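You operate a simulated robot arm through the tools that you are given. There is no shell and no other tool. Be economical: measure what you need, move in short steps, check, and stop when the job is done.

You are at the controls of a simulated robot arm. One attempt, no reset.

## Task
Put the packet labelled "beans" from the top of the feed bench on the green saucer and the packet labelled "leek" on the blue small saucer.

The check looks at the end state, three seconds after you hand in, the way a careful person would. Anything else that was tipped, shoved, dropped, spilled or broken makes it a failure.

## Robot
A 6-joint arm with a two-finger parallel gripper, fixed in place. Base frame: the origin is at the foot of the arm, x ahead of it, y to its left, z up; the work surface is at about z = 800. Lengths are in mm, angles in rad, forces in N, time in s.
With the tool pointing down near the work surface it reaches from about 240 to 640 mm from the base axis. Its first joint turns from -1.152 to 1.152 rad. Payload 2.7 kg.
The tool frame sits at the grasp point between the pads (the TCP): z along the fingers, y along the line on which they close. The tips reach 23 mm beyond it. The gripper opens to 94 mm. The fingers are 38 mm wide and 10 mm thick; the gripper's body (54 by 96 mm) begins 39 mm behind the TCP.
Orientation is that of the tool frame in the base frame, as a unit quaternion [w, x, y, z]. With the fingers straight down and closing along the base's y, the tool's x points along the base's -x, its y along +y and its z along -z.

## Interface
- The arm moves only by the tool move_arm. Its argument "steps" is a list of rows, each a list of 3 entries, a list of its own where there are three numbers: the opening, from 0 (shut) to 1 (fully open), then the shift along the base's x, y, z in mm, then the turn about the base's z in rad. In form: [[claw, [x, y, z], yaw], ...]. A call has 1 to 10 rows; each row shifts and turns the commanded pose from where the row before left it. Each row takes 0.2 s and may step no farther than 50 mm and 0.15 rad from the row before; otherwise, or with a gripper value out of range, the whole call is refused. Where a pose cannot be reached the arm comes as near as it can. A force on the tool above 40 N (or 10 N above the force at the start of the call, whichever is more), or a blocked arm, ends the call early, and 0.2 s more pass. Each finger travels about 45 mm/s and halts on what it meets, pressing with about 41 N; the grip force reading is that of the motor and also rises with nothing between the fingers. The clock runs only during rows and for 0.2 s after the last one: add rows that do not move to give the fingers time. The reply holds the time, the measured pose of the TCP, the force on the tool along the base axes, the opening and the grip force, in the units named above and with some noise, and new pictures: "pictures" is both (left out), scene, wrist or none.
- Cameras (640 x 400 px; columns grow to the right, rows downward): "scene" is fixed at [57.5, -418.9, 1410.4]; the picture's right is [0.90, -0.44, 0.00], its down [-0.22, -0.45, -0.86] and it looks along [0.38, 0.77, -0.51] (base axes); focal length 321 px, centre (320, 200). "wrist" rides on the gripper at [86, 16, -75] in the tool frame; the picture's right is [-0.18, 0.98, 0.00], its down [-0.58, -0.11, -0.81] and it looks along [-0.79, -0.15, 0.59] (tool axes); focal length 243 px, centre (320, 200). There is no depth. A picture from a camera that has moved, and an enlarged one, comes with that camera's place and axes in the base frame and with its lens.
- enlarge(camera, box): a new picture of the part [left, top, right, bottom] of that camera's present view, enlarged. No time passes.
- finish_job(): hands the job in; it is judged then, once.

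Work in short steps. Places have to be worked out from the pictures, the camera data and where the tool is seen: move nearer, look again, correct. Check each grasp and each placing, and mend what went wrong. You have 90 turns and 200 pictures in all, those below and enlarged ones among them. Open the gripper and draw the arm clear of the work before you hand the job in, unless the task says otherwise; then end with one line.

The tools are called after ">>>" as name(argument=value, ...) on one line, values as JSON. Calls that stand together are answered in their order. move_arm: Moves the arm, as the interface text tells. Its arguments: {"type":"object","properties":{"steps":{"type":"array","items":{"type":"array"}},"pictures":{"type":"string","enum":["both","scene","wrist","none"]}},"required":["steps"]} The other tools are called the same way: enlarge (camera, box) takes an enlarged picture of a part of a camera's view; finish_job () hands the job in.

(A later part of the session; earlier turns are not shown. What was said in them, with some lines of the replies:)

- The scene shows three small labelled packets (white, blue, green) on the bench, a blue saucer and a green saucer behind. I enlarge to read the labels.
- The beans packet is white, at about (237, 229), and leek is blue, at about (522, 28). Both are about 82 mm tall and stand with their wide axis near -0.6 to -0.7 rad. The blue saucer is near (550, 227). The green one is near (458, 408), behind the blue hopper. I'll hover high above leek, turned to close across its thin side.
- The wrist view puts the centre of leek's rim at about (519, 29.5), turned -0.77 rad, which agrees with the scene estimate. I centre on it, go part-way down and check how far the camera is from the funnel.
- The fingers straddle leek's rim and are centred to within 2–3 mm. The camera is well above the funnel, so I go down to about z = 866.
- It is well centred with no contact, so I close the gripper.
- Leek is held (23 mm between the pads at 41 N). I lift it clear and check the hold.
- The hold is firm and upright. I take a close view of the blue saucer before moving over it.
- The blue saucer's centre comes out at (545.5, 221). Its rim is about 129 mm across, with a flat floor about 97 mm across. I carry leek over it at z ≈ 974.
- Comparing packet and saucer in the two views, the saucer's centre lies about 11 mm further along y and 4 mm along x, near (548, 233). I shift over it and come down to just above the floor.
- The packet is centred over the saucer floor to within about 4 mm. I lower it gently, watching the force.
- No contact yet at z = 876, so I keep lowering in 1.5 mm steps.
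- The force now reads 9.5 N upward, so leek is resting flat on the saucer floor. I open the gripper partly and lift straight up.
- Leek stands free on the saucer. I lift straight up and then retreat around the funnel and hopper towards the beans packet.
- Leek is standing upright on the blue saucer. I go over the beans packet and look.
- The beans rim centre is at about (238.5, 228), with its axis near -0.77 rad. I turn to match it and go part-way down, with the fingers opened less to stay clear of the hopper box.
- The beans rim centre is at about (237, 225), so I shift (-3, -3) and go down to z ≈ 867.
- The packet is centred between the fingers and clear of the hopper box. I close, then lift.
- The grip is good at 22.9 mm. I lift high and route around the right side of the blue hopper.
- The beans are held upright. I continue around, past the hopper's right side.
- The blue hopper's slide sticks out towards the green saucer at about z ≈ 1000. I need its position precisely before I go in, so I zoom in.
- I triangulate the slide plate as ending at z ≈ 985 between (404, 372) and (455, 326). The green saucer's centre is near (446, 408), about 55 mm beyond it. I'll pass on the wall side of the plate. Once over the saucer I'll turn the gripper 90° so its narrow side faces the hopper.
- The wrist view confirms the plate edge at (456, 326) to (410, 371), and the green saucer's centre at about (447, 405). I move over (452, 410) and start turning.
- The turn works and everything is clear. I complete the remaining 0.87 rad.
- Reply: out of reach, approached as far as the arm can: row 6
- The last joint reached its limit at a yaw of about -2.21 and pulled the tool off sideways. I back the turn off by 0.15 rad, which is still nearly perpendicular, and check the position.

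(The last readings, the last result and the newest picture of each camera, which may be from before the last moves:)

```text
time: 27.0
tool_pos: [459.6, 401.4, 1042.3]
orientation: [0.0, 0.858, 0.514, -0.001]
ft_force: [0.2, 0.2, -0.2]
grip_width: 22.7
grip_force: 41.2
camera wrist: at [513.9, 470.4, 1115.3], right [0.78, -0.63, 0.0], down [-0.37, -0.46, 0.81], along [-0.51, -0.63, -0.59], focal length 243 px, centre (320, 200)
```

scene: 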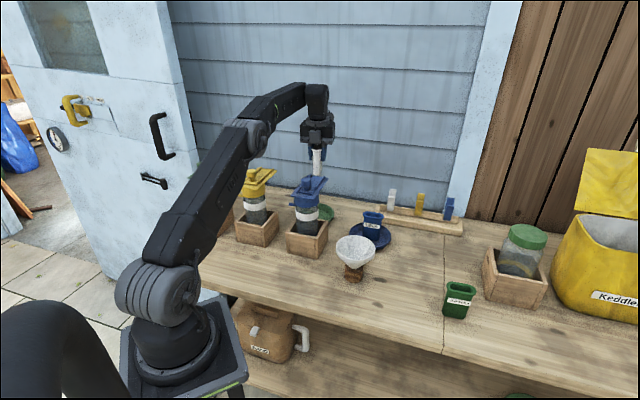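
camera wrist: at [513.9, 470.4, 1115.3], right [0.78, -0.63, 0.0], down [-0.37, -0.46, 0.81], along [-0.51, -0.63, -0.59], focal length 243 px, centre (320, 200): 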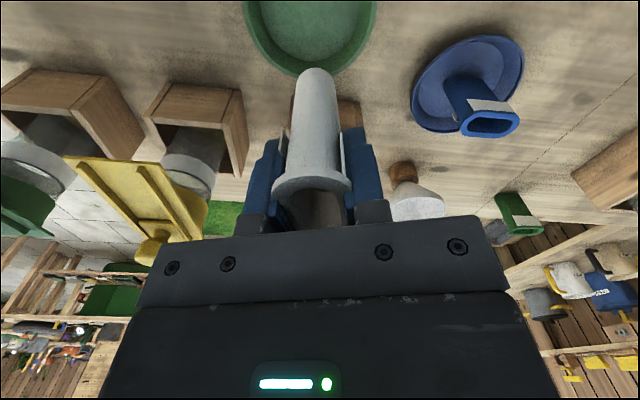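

The commanded pose was clamped, so I set the yaw to about -2.16 and re-centre over (452, 411).

>>> move_arm(steps=[[0.15, [-7.5, 9.5, 0], -0.05], [0.15, [0, 0, 0], -0.05], [0.15, [0, 0, -20], 0], [0.15, [0, 0, -20], 0], [0.15, [0, 0, 0], 0]])

>>> enlarge(camera="scene", box=[260, 70, 372, 230])

```text
time: 28.2
tool_pos: [453.4, 411.4, 1000.7]
orientation: [-0.001, 0.882, 0.471, -0.002]
ft_force: [0.1, 0.3, 0.4]
grip_width: 22.8
grip_force: 41.0
camera wrist: at [514.4, 473.1, 1075.0], right [0.71, -0.7, 0.0], down [-0.41, -0.42, 0.81], along [-0.57, -0.57, -0.59], focal length 243 px, centre (320, 200)
```

scene: 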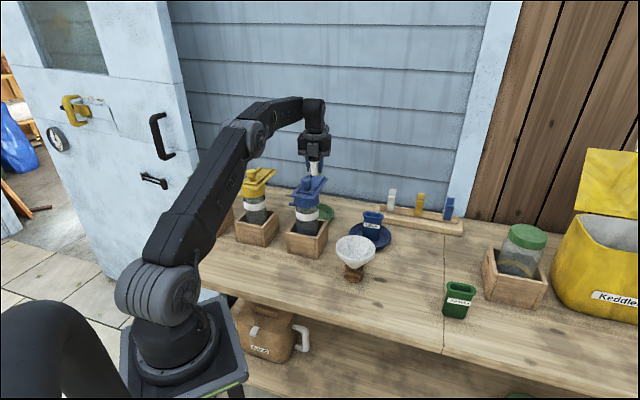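
wrist: 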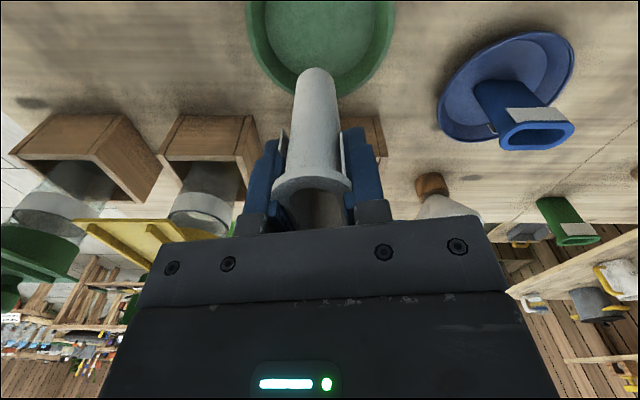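

```text
2.50 times, centred on (316, 150) of scene
camera zoom: at [57.5, -418.9, 1410.4], right [0.9, -0.44, 0.0], down [-0.22, -0.45, -0.86], along [0.38, 0.77, -0.51], focal length 804 px, centre (330, 325)
```

zoom: 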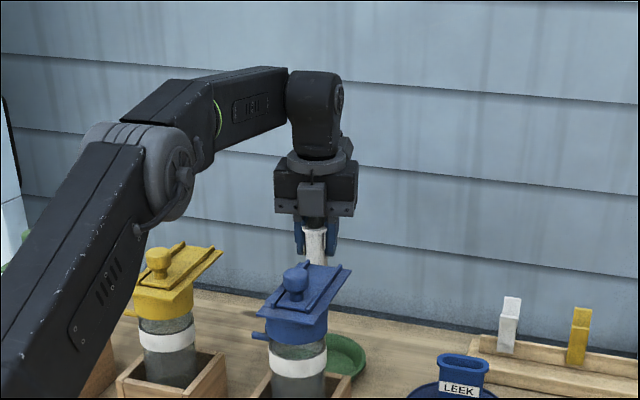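

The saucer is centred in the wrist view and the packet is passing clear behind the plate. I continue down.

>>> move_arm(steps=[[0.15, [0, 0, -20], 0], [0.15, [0, 0, -20], 0], [0.15, [0, 0, -15], 0], [0.15, [0, 0, 0], 0]])

>>> enlarge(camera="scene", box=[260, 100, 372, 230])

```text
time: 29.2
tool_pos: [452.2, 411.2, 944.9]
orientation: [0.0, 0.883, 0.47, -0.001]
ft_force: [-0.4, 0.3, -0.6]
grip_width: 23.0
grip_force: 40.8
camera wrist: at [513.7, 473.5, 1019.7], right [0.71, -0.7, 0.0], down [-0.41, -0.42, 0.81], along [-0.57, -0.57, -0.59], focal length 243 px, centre (320, 200)
```

scene: 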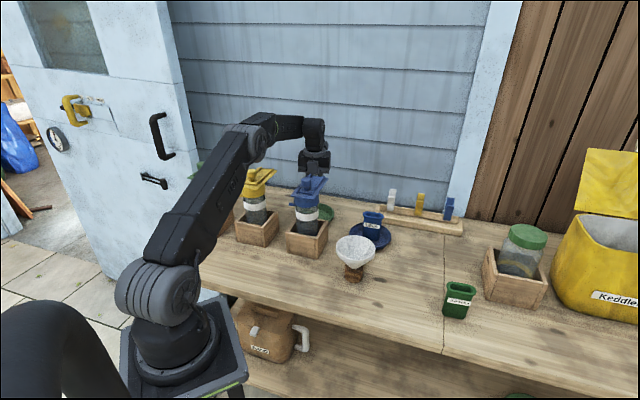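
wrist: 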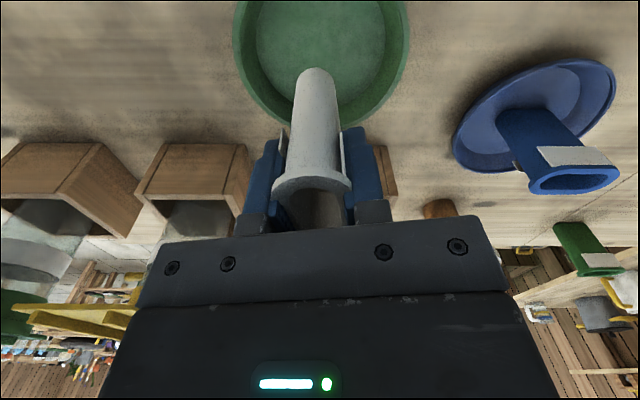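

```text
3.08 times, centred on (316, 165) of scene
camera zoom: at [57.5, -418.9, 1410.4], right [0.9, -0.44, 0.0], down [-0.22, -0.45, -0.86], along [0.38, 0.77, -0.51], focal length 989 px, centre (332, 308)
```

zoom: 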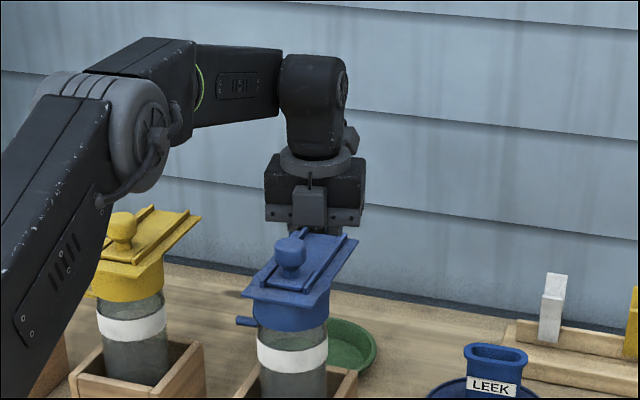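

A module sticks out of the gripper body and now points at the plate, which leaves only a few mm. I abandon this yaw, go back up, turn back to -0.77 and use a spot about 12 mm further to the wall side. There the thin side of the packet leaves room.

>>> move_arm(steps=[[0.15, [0, 0, 30], 0], [0.15, [0, 0, 35], 0], [0.15, [0, 0, 30], 0], [0.15, [0, 0, 0], 0.145], [0.15, [0, 0, 0], 0.145], [0.15, [0, 0, 0], 0.145], [0.15, [0, 0, 0], 0.145], [0.15, [0, 0, 0], 0.145], [0.15, [0, 0, 0], 0.145], [0.15, [0, 0, 0], 0]], pictures="none")

>>> move_arm(steps=[[0.15, [0, 0, 0], 0.145], [0.15, [0, 0, 0], 0.145], [0.15, [0, 0, 0], 0.145], [0.15, [0, 0, 0], 0.09], [0.15, [4, 4, 0], 0], [0.15, [0, 0, 0], 0]])

```text
time: 31.4
tool_pos: [452.5, 410.8, 1040.1]
orientation: [0.0, 0.601, 0.799, -0.001]
ft_force: [-0.3, 0.3, -1.5]
grip_width: 22.8
grip_force: 40.6
```

```text
time: 32.8
tool_pos: [457.3, 415.5, 1039.7]
orientation: [0.0, 0.374, 0.927, -0.001]
ft_force: [-0.4, -0.7, -0.4]
grip_width: 22.8
grip_force: 40.9
camera wrist: at [404.1, 487.0, 1114.6], right [0.81, 0.58, 0.0], down [0.34, -0.48, 0.81], along [0.47, -0.66, -0.59], focal length 243 px, centre (320, 200)
```

scene: 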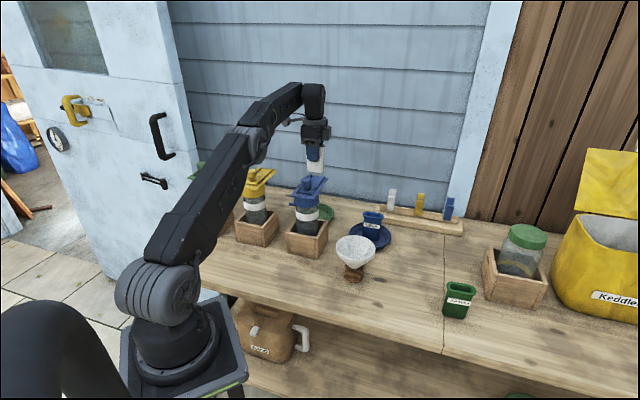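
wrist: 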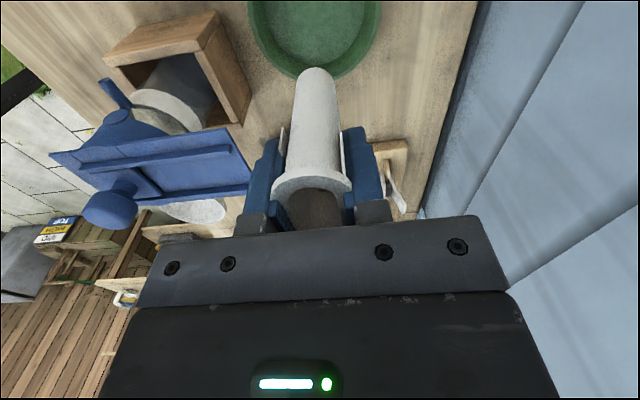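

I'm about 9 mm to the wall side of the saucer's centre, with roughly 17 mm between the body and the plate edge. I go down in stages and check.

>>> move_arm(steps=[[0.15, [0, 0, -25], 0], [0.15, [0, 0, -25], 0], [0.15, [0, 0, -25], 0], [0.15, [0, 0, -15], 0], [0.15, [0, 0, 0], 0]])

>>> enlarge(camera="scene", box=[268, 110, 364, 230])

```text
time: 34.0
tool_pos: [456.0, 415.4, 951.2]
orientation: [0.0, 0.374, 0.927, -0.002]
ft_force: [0.0, -0.6, -0.1]
grip_width: 22.9
grip_force: 40.9
camera wrist: at [404.1, 486.9, 1025.0], right [0.81, 0.58, 0.0], down [0.34, -0.48, 0.81], along [0.47, -0.66, -0.59], focal length 243 px, centre (320, 200)
```

scene: 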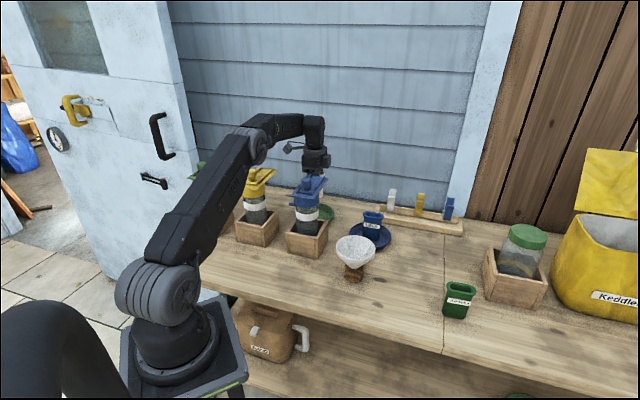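
wrist: 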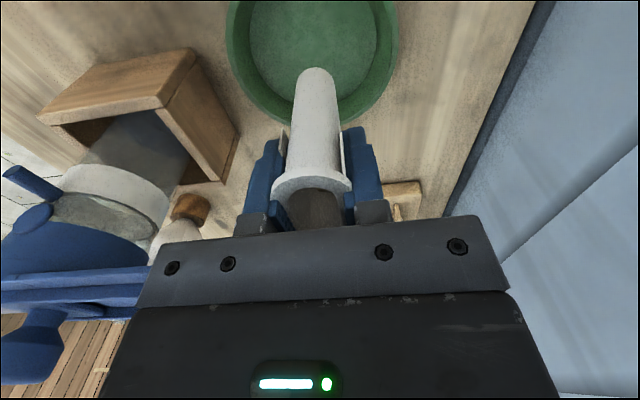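

```text
3.33 times, centred on (316, 170) of scene
camera zoom: at [57.5, -418.9, 1410.4], right [0.9, -0.44, 0.0], down [-0.22, -0.45, -0.86], along [0.38, 0.77, -0.51], focal length 1072 px, centre (333, 300)
```

zoom: 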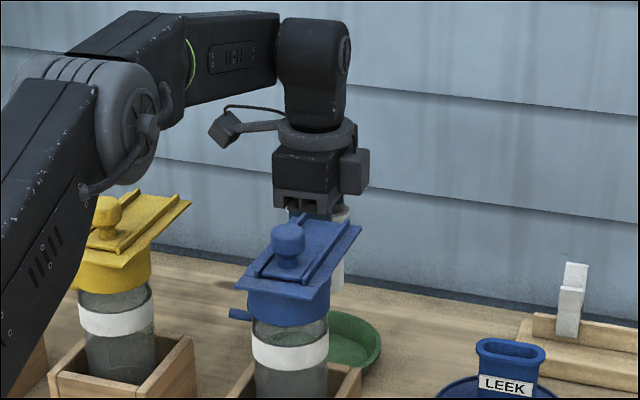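

The gripper body is clear behind the plate and the forearm is above the hopper knob. I continue down in small stages.

>>> move_arm(steps=[[0.15, [0, 0, -15], 0], [0.15, [0, 0, -15], 0], [0.15, [0, 0, -15], 0], [0.15, [0, 0, 0], 0]])

>>> enlarge(camera="scene", box=[268, 110, 364, 230])

```text
time: 35.0
tool_pos: [456.5, 415.1, 904.8]
orientation: [0.002, 0.374, 0.927, -0.002]
ft_force: [0.4, -0.7, -0.4]
grip_width: 23.0
grip_force: 40.6
camera wrist: at [404.3, 486.8, 979.5], right [0.81, 0.58, 0.0], down [0.34, -0.48, 0.81], along [0.47, -0.66, -0.59], focal length 243 px, centre (320, 200)
```

scene: 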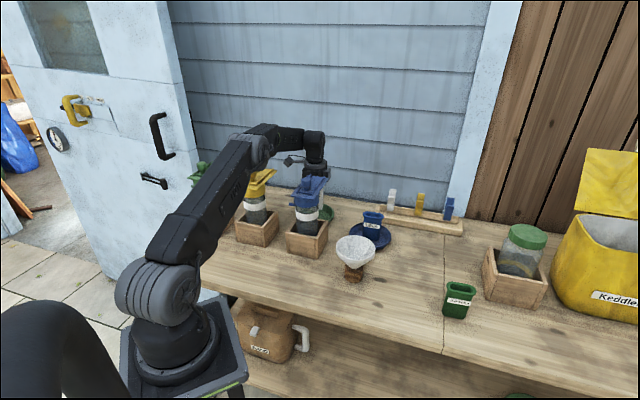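
wrist: 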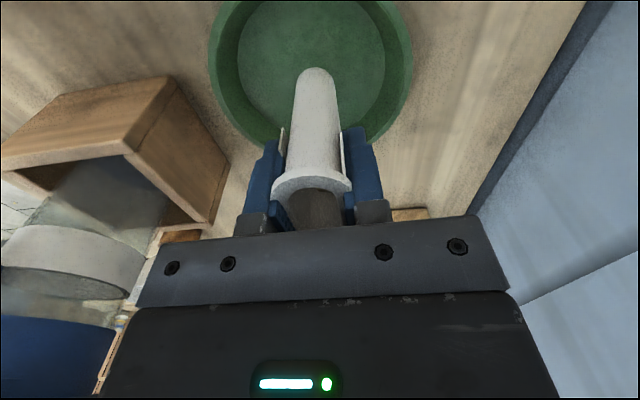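

```text
3.33 times, centred on (316, 170) of scene
camera zoom: at [57.5, -418.9, 1410.4], right [0.9, -0.44, 0.0], down [-0.22, -0.45, -0.86], along [0.38, 0.77, -0.51], focal length 1072 px, centre (333, 300)
```

zoom: 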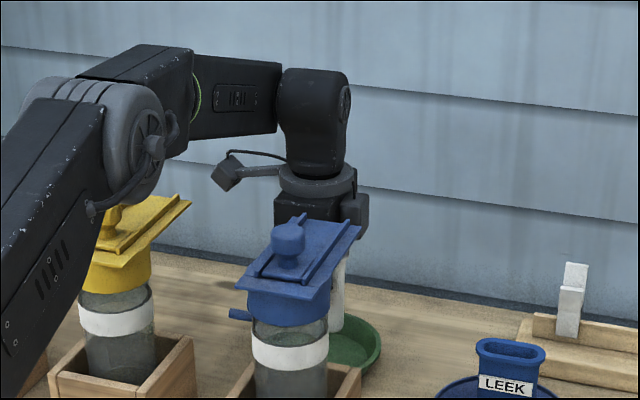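

The packet is inside the saucer's rim, offset only about 6 mm from the centre of the floor. I go down gently to the floor.

>>> move_arm(steps=[[0.15, [0, 0, -12], 0], [0.15, [0, 0, -12], 0], [0.15, [0, 0, -5], 0], [0.15, [0, 0, 0], 0]])

>>> enlarge(camera="scene", box=[268, 130, 364, 230])

```text
time: 36.0
tool_pos: [456.4, 416.0, 876.6]
orientation: [0.0, 0.374, 0.927, -0.001]
ft_force: [0.5, -0.2, -1.0]
grip_width: 22.6
grip_force: 40.6
camera wrist: at [404.0, 487.8, 951.0], right [0.81, 0.58, 0.0], down [0.34, -0.48, 0.81], along [0.47, -0.66, -0.59], focal length 243 px, centre (320, 200)
```

scene: 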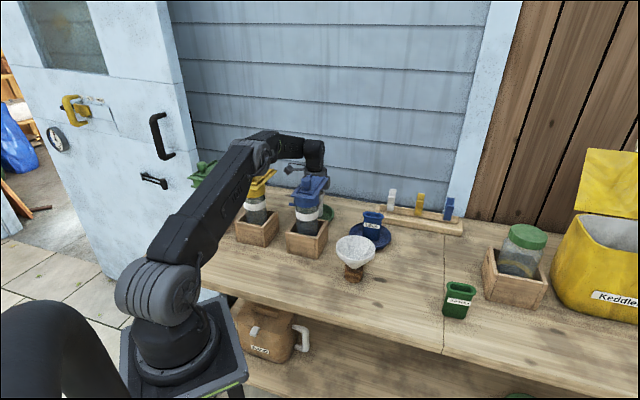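
wrist: 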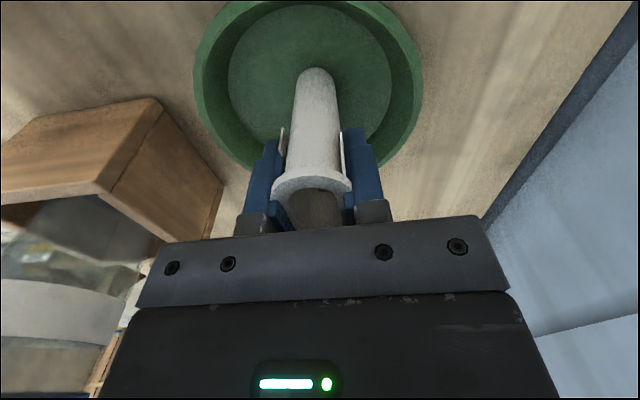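

```text
4.00 times, centred on (316, 180) of scene
camera zoom: at [57.5, -418.9, 1410.4], right [0.9, -0.44, 0.0], down [-0.22, -0.45, -0.86], along [0.38, 0.77, -0.51], focal length 1286 px, centre (336, 280)
```

zoom: 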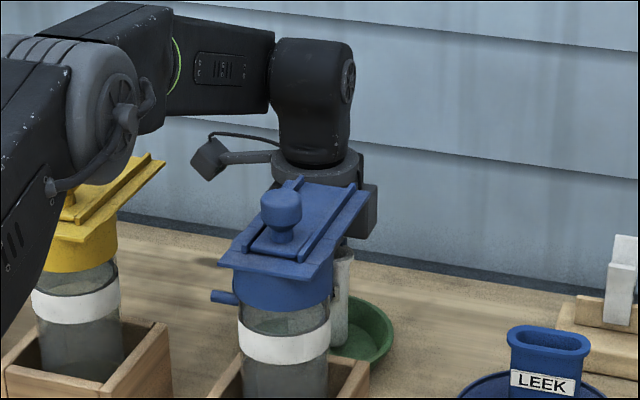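

Everything is clear, and the packet is about 4 mm above the floor and inside the flat part. I finish lowering in small steps.

>>> move_arm(steps=[[0.15, [0, 0, -1.5], 0], [0.15, [0, 0, -1.5], 0], [0.15, [0, 0, -1], 0], [0.15, [0, 0, 0], 0]], pictures="none")

```text
time: 37.0
tool_pos: [456.8, 415.6, 872.6]
orientation: [0.001, 0.375, 0.927, -0.001]
ft_force: [0.1, -0.7, -1.9]
grip_width: 22.6
grip_force: 41.3
```

>>> move_arm(steps=[[0.15, [0, 0, -1], 0], [0.15, [0, 0, 0], 0]], pictures="none")

```text
time: 37.6
tool_pos: [456.6, 415.7, 871.9]
orientation: [0.0, 0.374, 0.927, -0.001]
ft_force: [-0.7, -0.3, -0.2]
grip_width: 22.9
grip_force: 40.6
```

>>> move_arm(steps=[[0.15, [0, 0, -1], 0], [0.15, [0, 0, 0], 0]], pictures="wrist")

```text
time: 38.2
tool_pos: [455.9, 415.8, 870.8]
orientation: [0.0, 0.375, 0.927, -0.001]
ft_force: [0.0, -0.6, 0.1]
grip_width: 22.6
grip_force: 41.2
camera wrist: at [404.4, 487.2, 945.9], right [0.81, 0.58, 0.0], down [0.34, -0.48, 0.81], along [0.47, -0.66, -0.59], focal length 243 px, centre (320, 200)
```

wrist: 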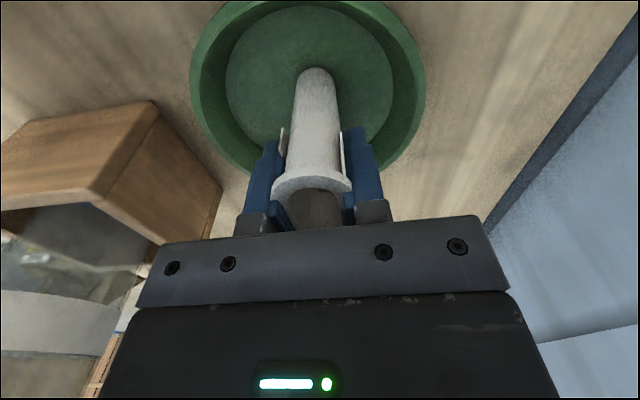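

No contact yet. I lower another millimetre at a time.

>>> move_arm(steps=[[0.15, [0, 0, -1], 0], [0.15, [0, 0, 0], 0]], pictures="none")

```text
time: 38.8
tool_pos: [457.4, 415.9, 870.5]
orientation: [0.0, 0.373, 0.928, -0.001]
ft_force: [-0.1, 1.0, 1.6]
grip_width: 22.9
grip_force: 40.8
```

>>> move_arm(steps=[[0.15, [0, 0, -0.7], 0], [0.15, [0, 0, 0], 0]], pictures="none")

```text
time: 39.4
tool_pos: [457.7, 417.2, 871.7]
orientation: [0.0, 0.374, 0.928, -0.002]
ft_force: [-0.1, 0.1, 5.8]
grip_width: 23.2
grip_force: 41.6
```

The upward force is 5.8 N, so the packet has touched down. I open partly, keeping clear under the plate.

>>> move_arm(steps=[[0.35, [0, 0, 0], 0], [0.55, [0, 0, 0], 0], [0.55, [0, 0, 0], 0], [0.55, [0, 0, 0], 0]], pictures="wrist")

```text
time: 40.4
tool_pos: [456.1, 414.9, 870.7]
orientation: [0.001, 0.375, 0.927, -0.001]
ft_force: [-1.0, 0.2, 0.9]
grip_width: 51.8
grip_force: 0.0
camera wrist: at [404.3, 486.9, 944.7], right [0.81, 0.58, 0.0], down [0.34, -0.48, 0.81], along [0.47, -0.66, -0.59], focal length 243 px, centre (320, 200)
```

wrist: 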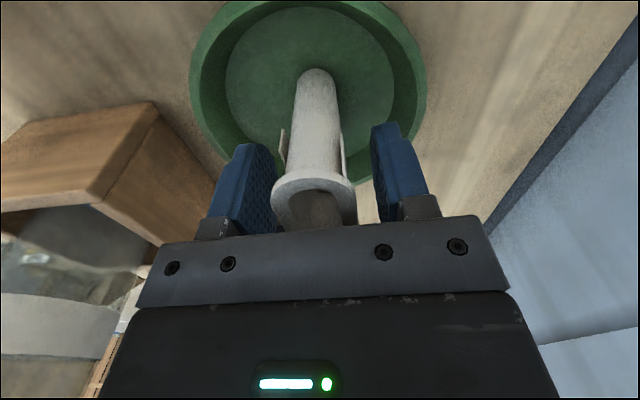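

The packet stands free. I rise straight up past the plate.

>>> move_arm(steps=[[0.55, [0, 0, 15], 0], [0.55, [0, 0, 25], 0], [0.55, [0, 0, 30], 0], [0.55, [0, 0, 30], 0], [0.55, [0, 0, 35], 0], [0.55, [0, 0, 35], 0], [0.55, [0, 0, 0], 0]])

>>> enlarge(camera="scene", box=[268, 130, 364, 230])

```text
time: 42.0
tool_pos: [455.6, 416.8, 1039.8]
orientation: [0.001, 0.374, 0.927, -0.001]
ft_force: [-0.5, 0.5, -0.8]
grip_width: 52.0
grip_force: 0.0
camera wrist: at [404.1, 487.6, 1114.8], right [0.81, 0.58, 0.0], down [0.34, -0.48, 0.81], along [0.47, -0.66, -0.59], focal length 243 px, centre (320, 200)
```

scene: 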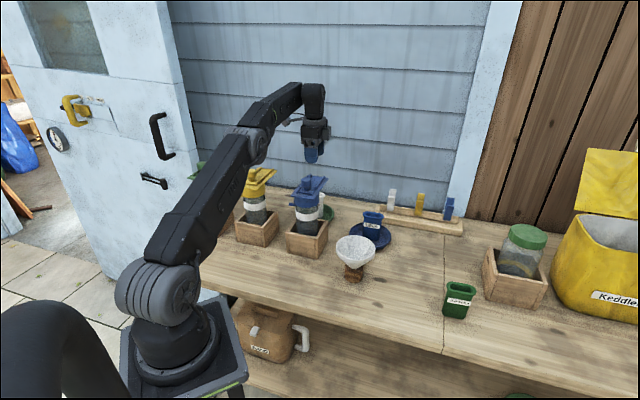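
wrist: 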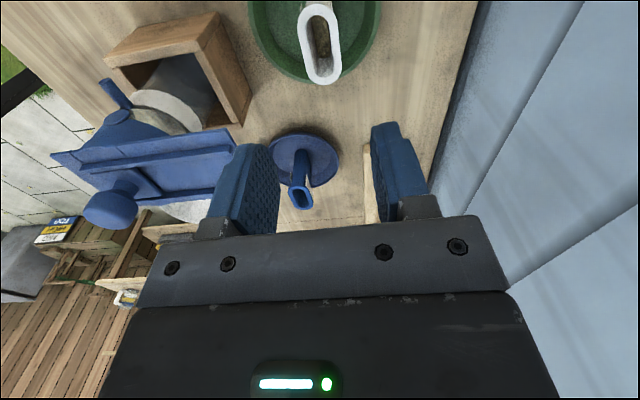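

```text
4.00 times, centred on (316, 180) of scene
camera zoom: at [57.5, -418.9, 1410.4], right [0.9, -0.44, 0.0], down [-0.22, -0.45, -0.86], along [0.38, 0.77, -0.51], focal length 1286 px, centre (336, 280)
```

zoom: 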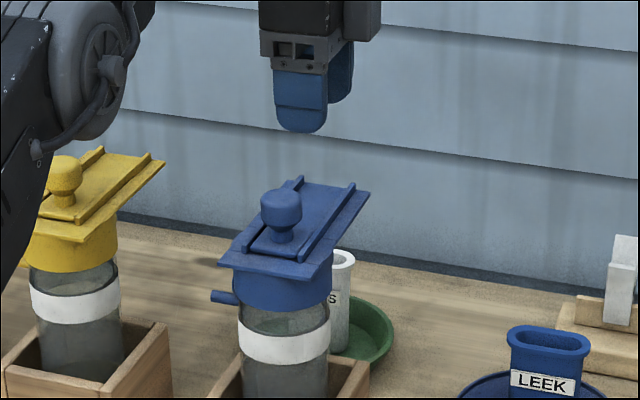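

The beans packet stands upright in the green saucer. I draw the arm away around the hopper's right side and open the gripper fully.

>>> move_arm(steps=[[0.55, [20, -29, 2], 0], [0.55, [20, -29, 0], 0], [0.55, [20, -29, 0], 0], [0.7, [-8, -45, 8], 0], [0.8, [-8, -45, 8], 0], [1, [-12, -45, 10], 0], [1, [-15, -45, 10], 0], [1, [-20, -40, 10], 0], [1, [0, 0, 0], 0]])

>>> enlarge(camera="scene", box=[180, 150, 500, 330])

```text
time: 44.0
tool_pos: [452.8, 108.1, 1087.9]
orientation: [0.0, 0.374, 0.928, -0.001]
ft_force: [-0.1, -1.0, 0.6]
grip_width: 93.8
grip_force: 0.0
camera wrist: at [400.9, 179.8, 1163.2], right [0.81, 0.58, 0.0], down [0.34, -0.48, 0.81], along [0.47, -0.66, -0.59], focal length 243 px, centre (320, 200)
```

scene: 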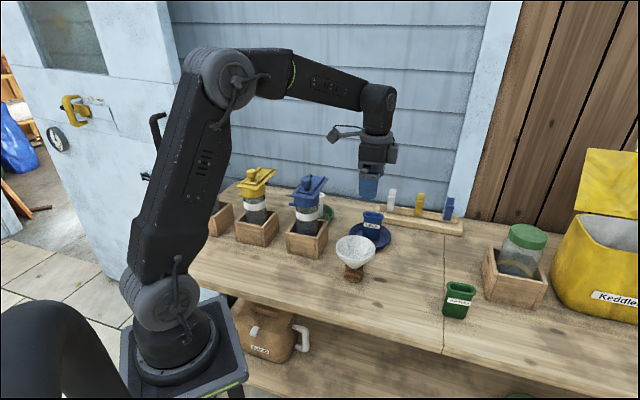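
wrist: 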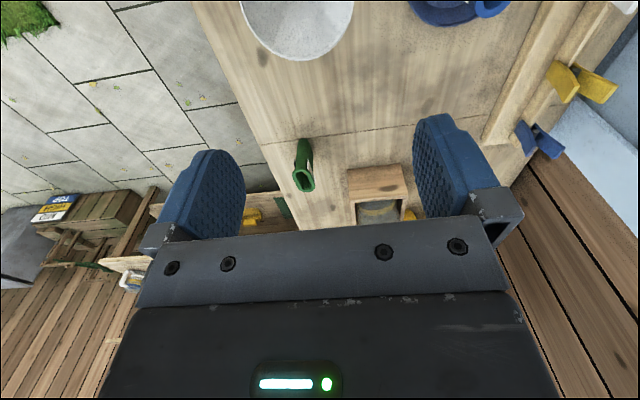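

```text
2.00 times, centred on (340, 240) of scene
camera zoom: at [57.5, -418.9, 1410.4], right [0.9, -0.44, 0.0], down [-0.22, -0.45, -0.86], along [0.38, 0.77, -0.51], focal length 643 px, centre (280, 120)
```

zoom: 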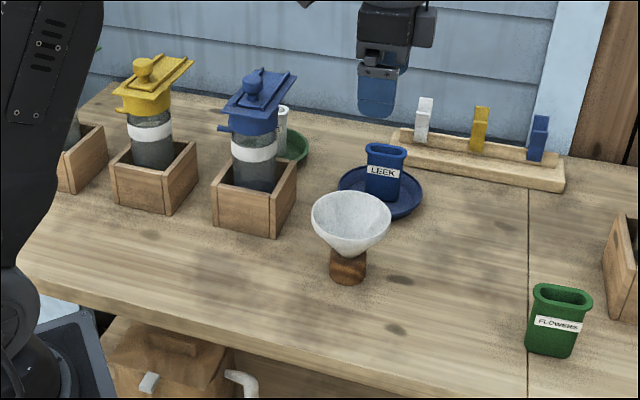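

Both packets stand on their saucers, nothing else has been disturbed, and the arm is clear with the gripper open. I hand the job in.

>>> finish_job()

```text
The job is handed in.
```

The beans packet is standing upright on the green saucer and the leek packet on the blue small saucer; the last pictures showed nothing else moved, and the job is handed in.
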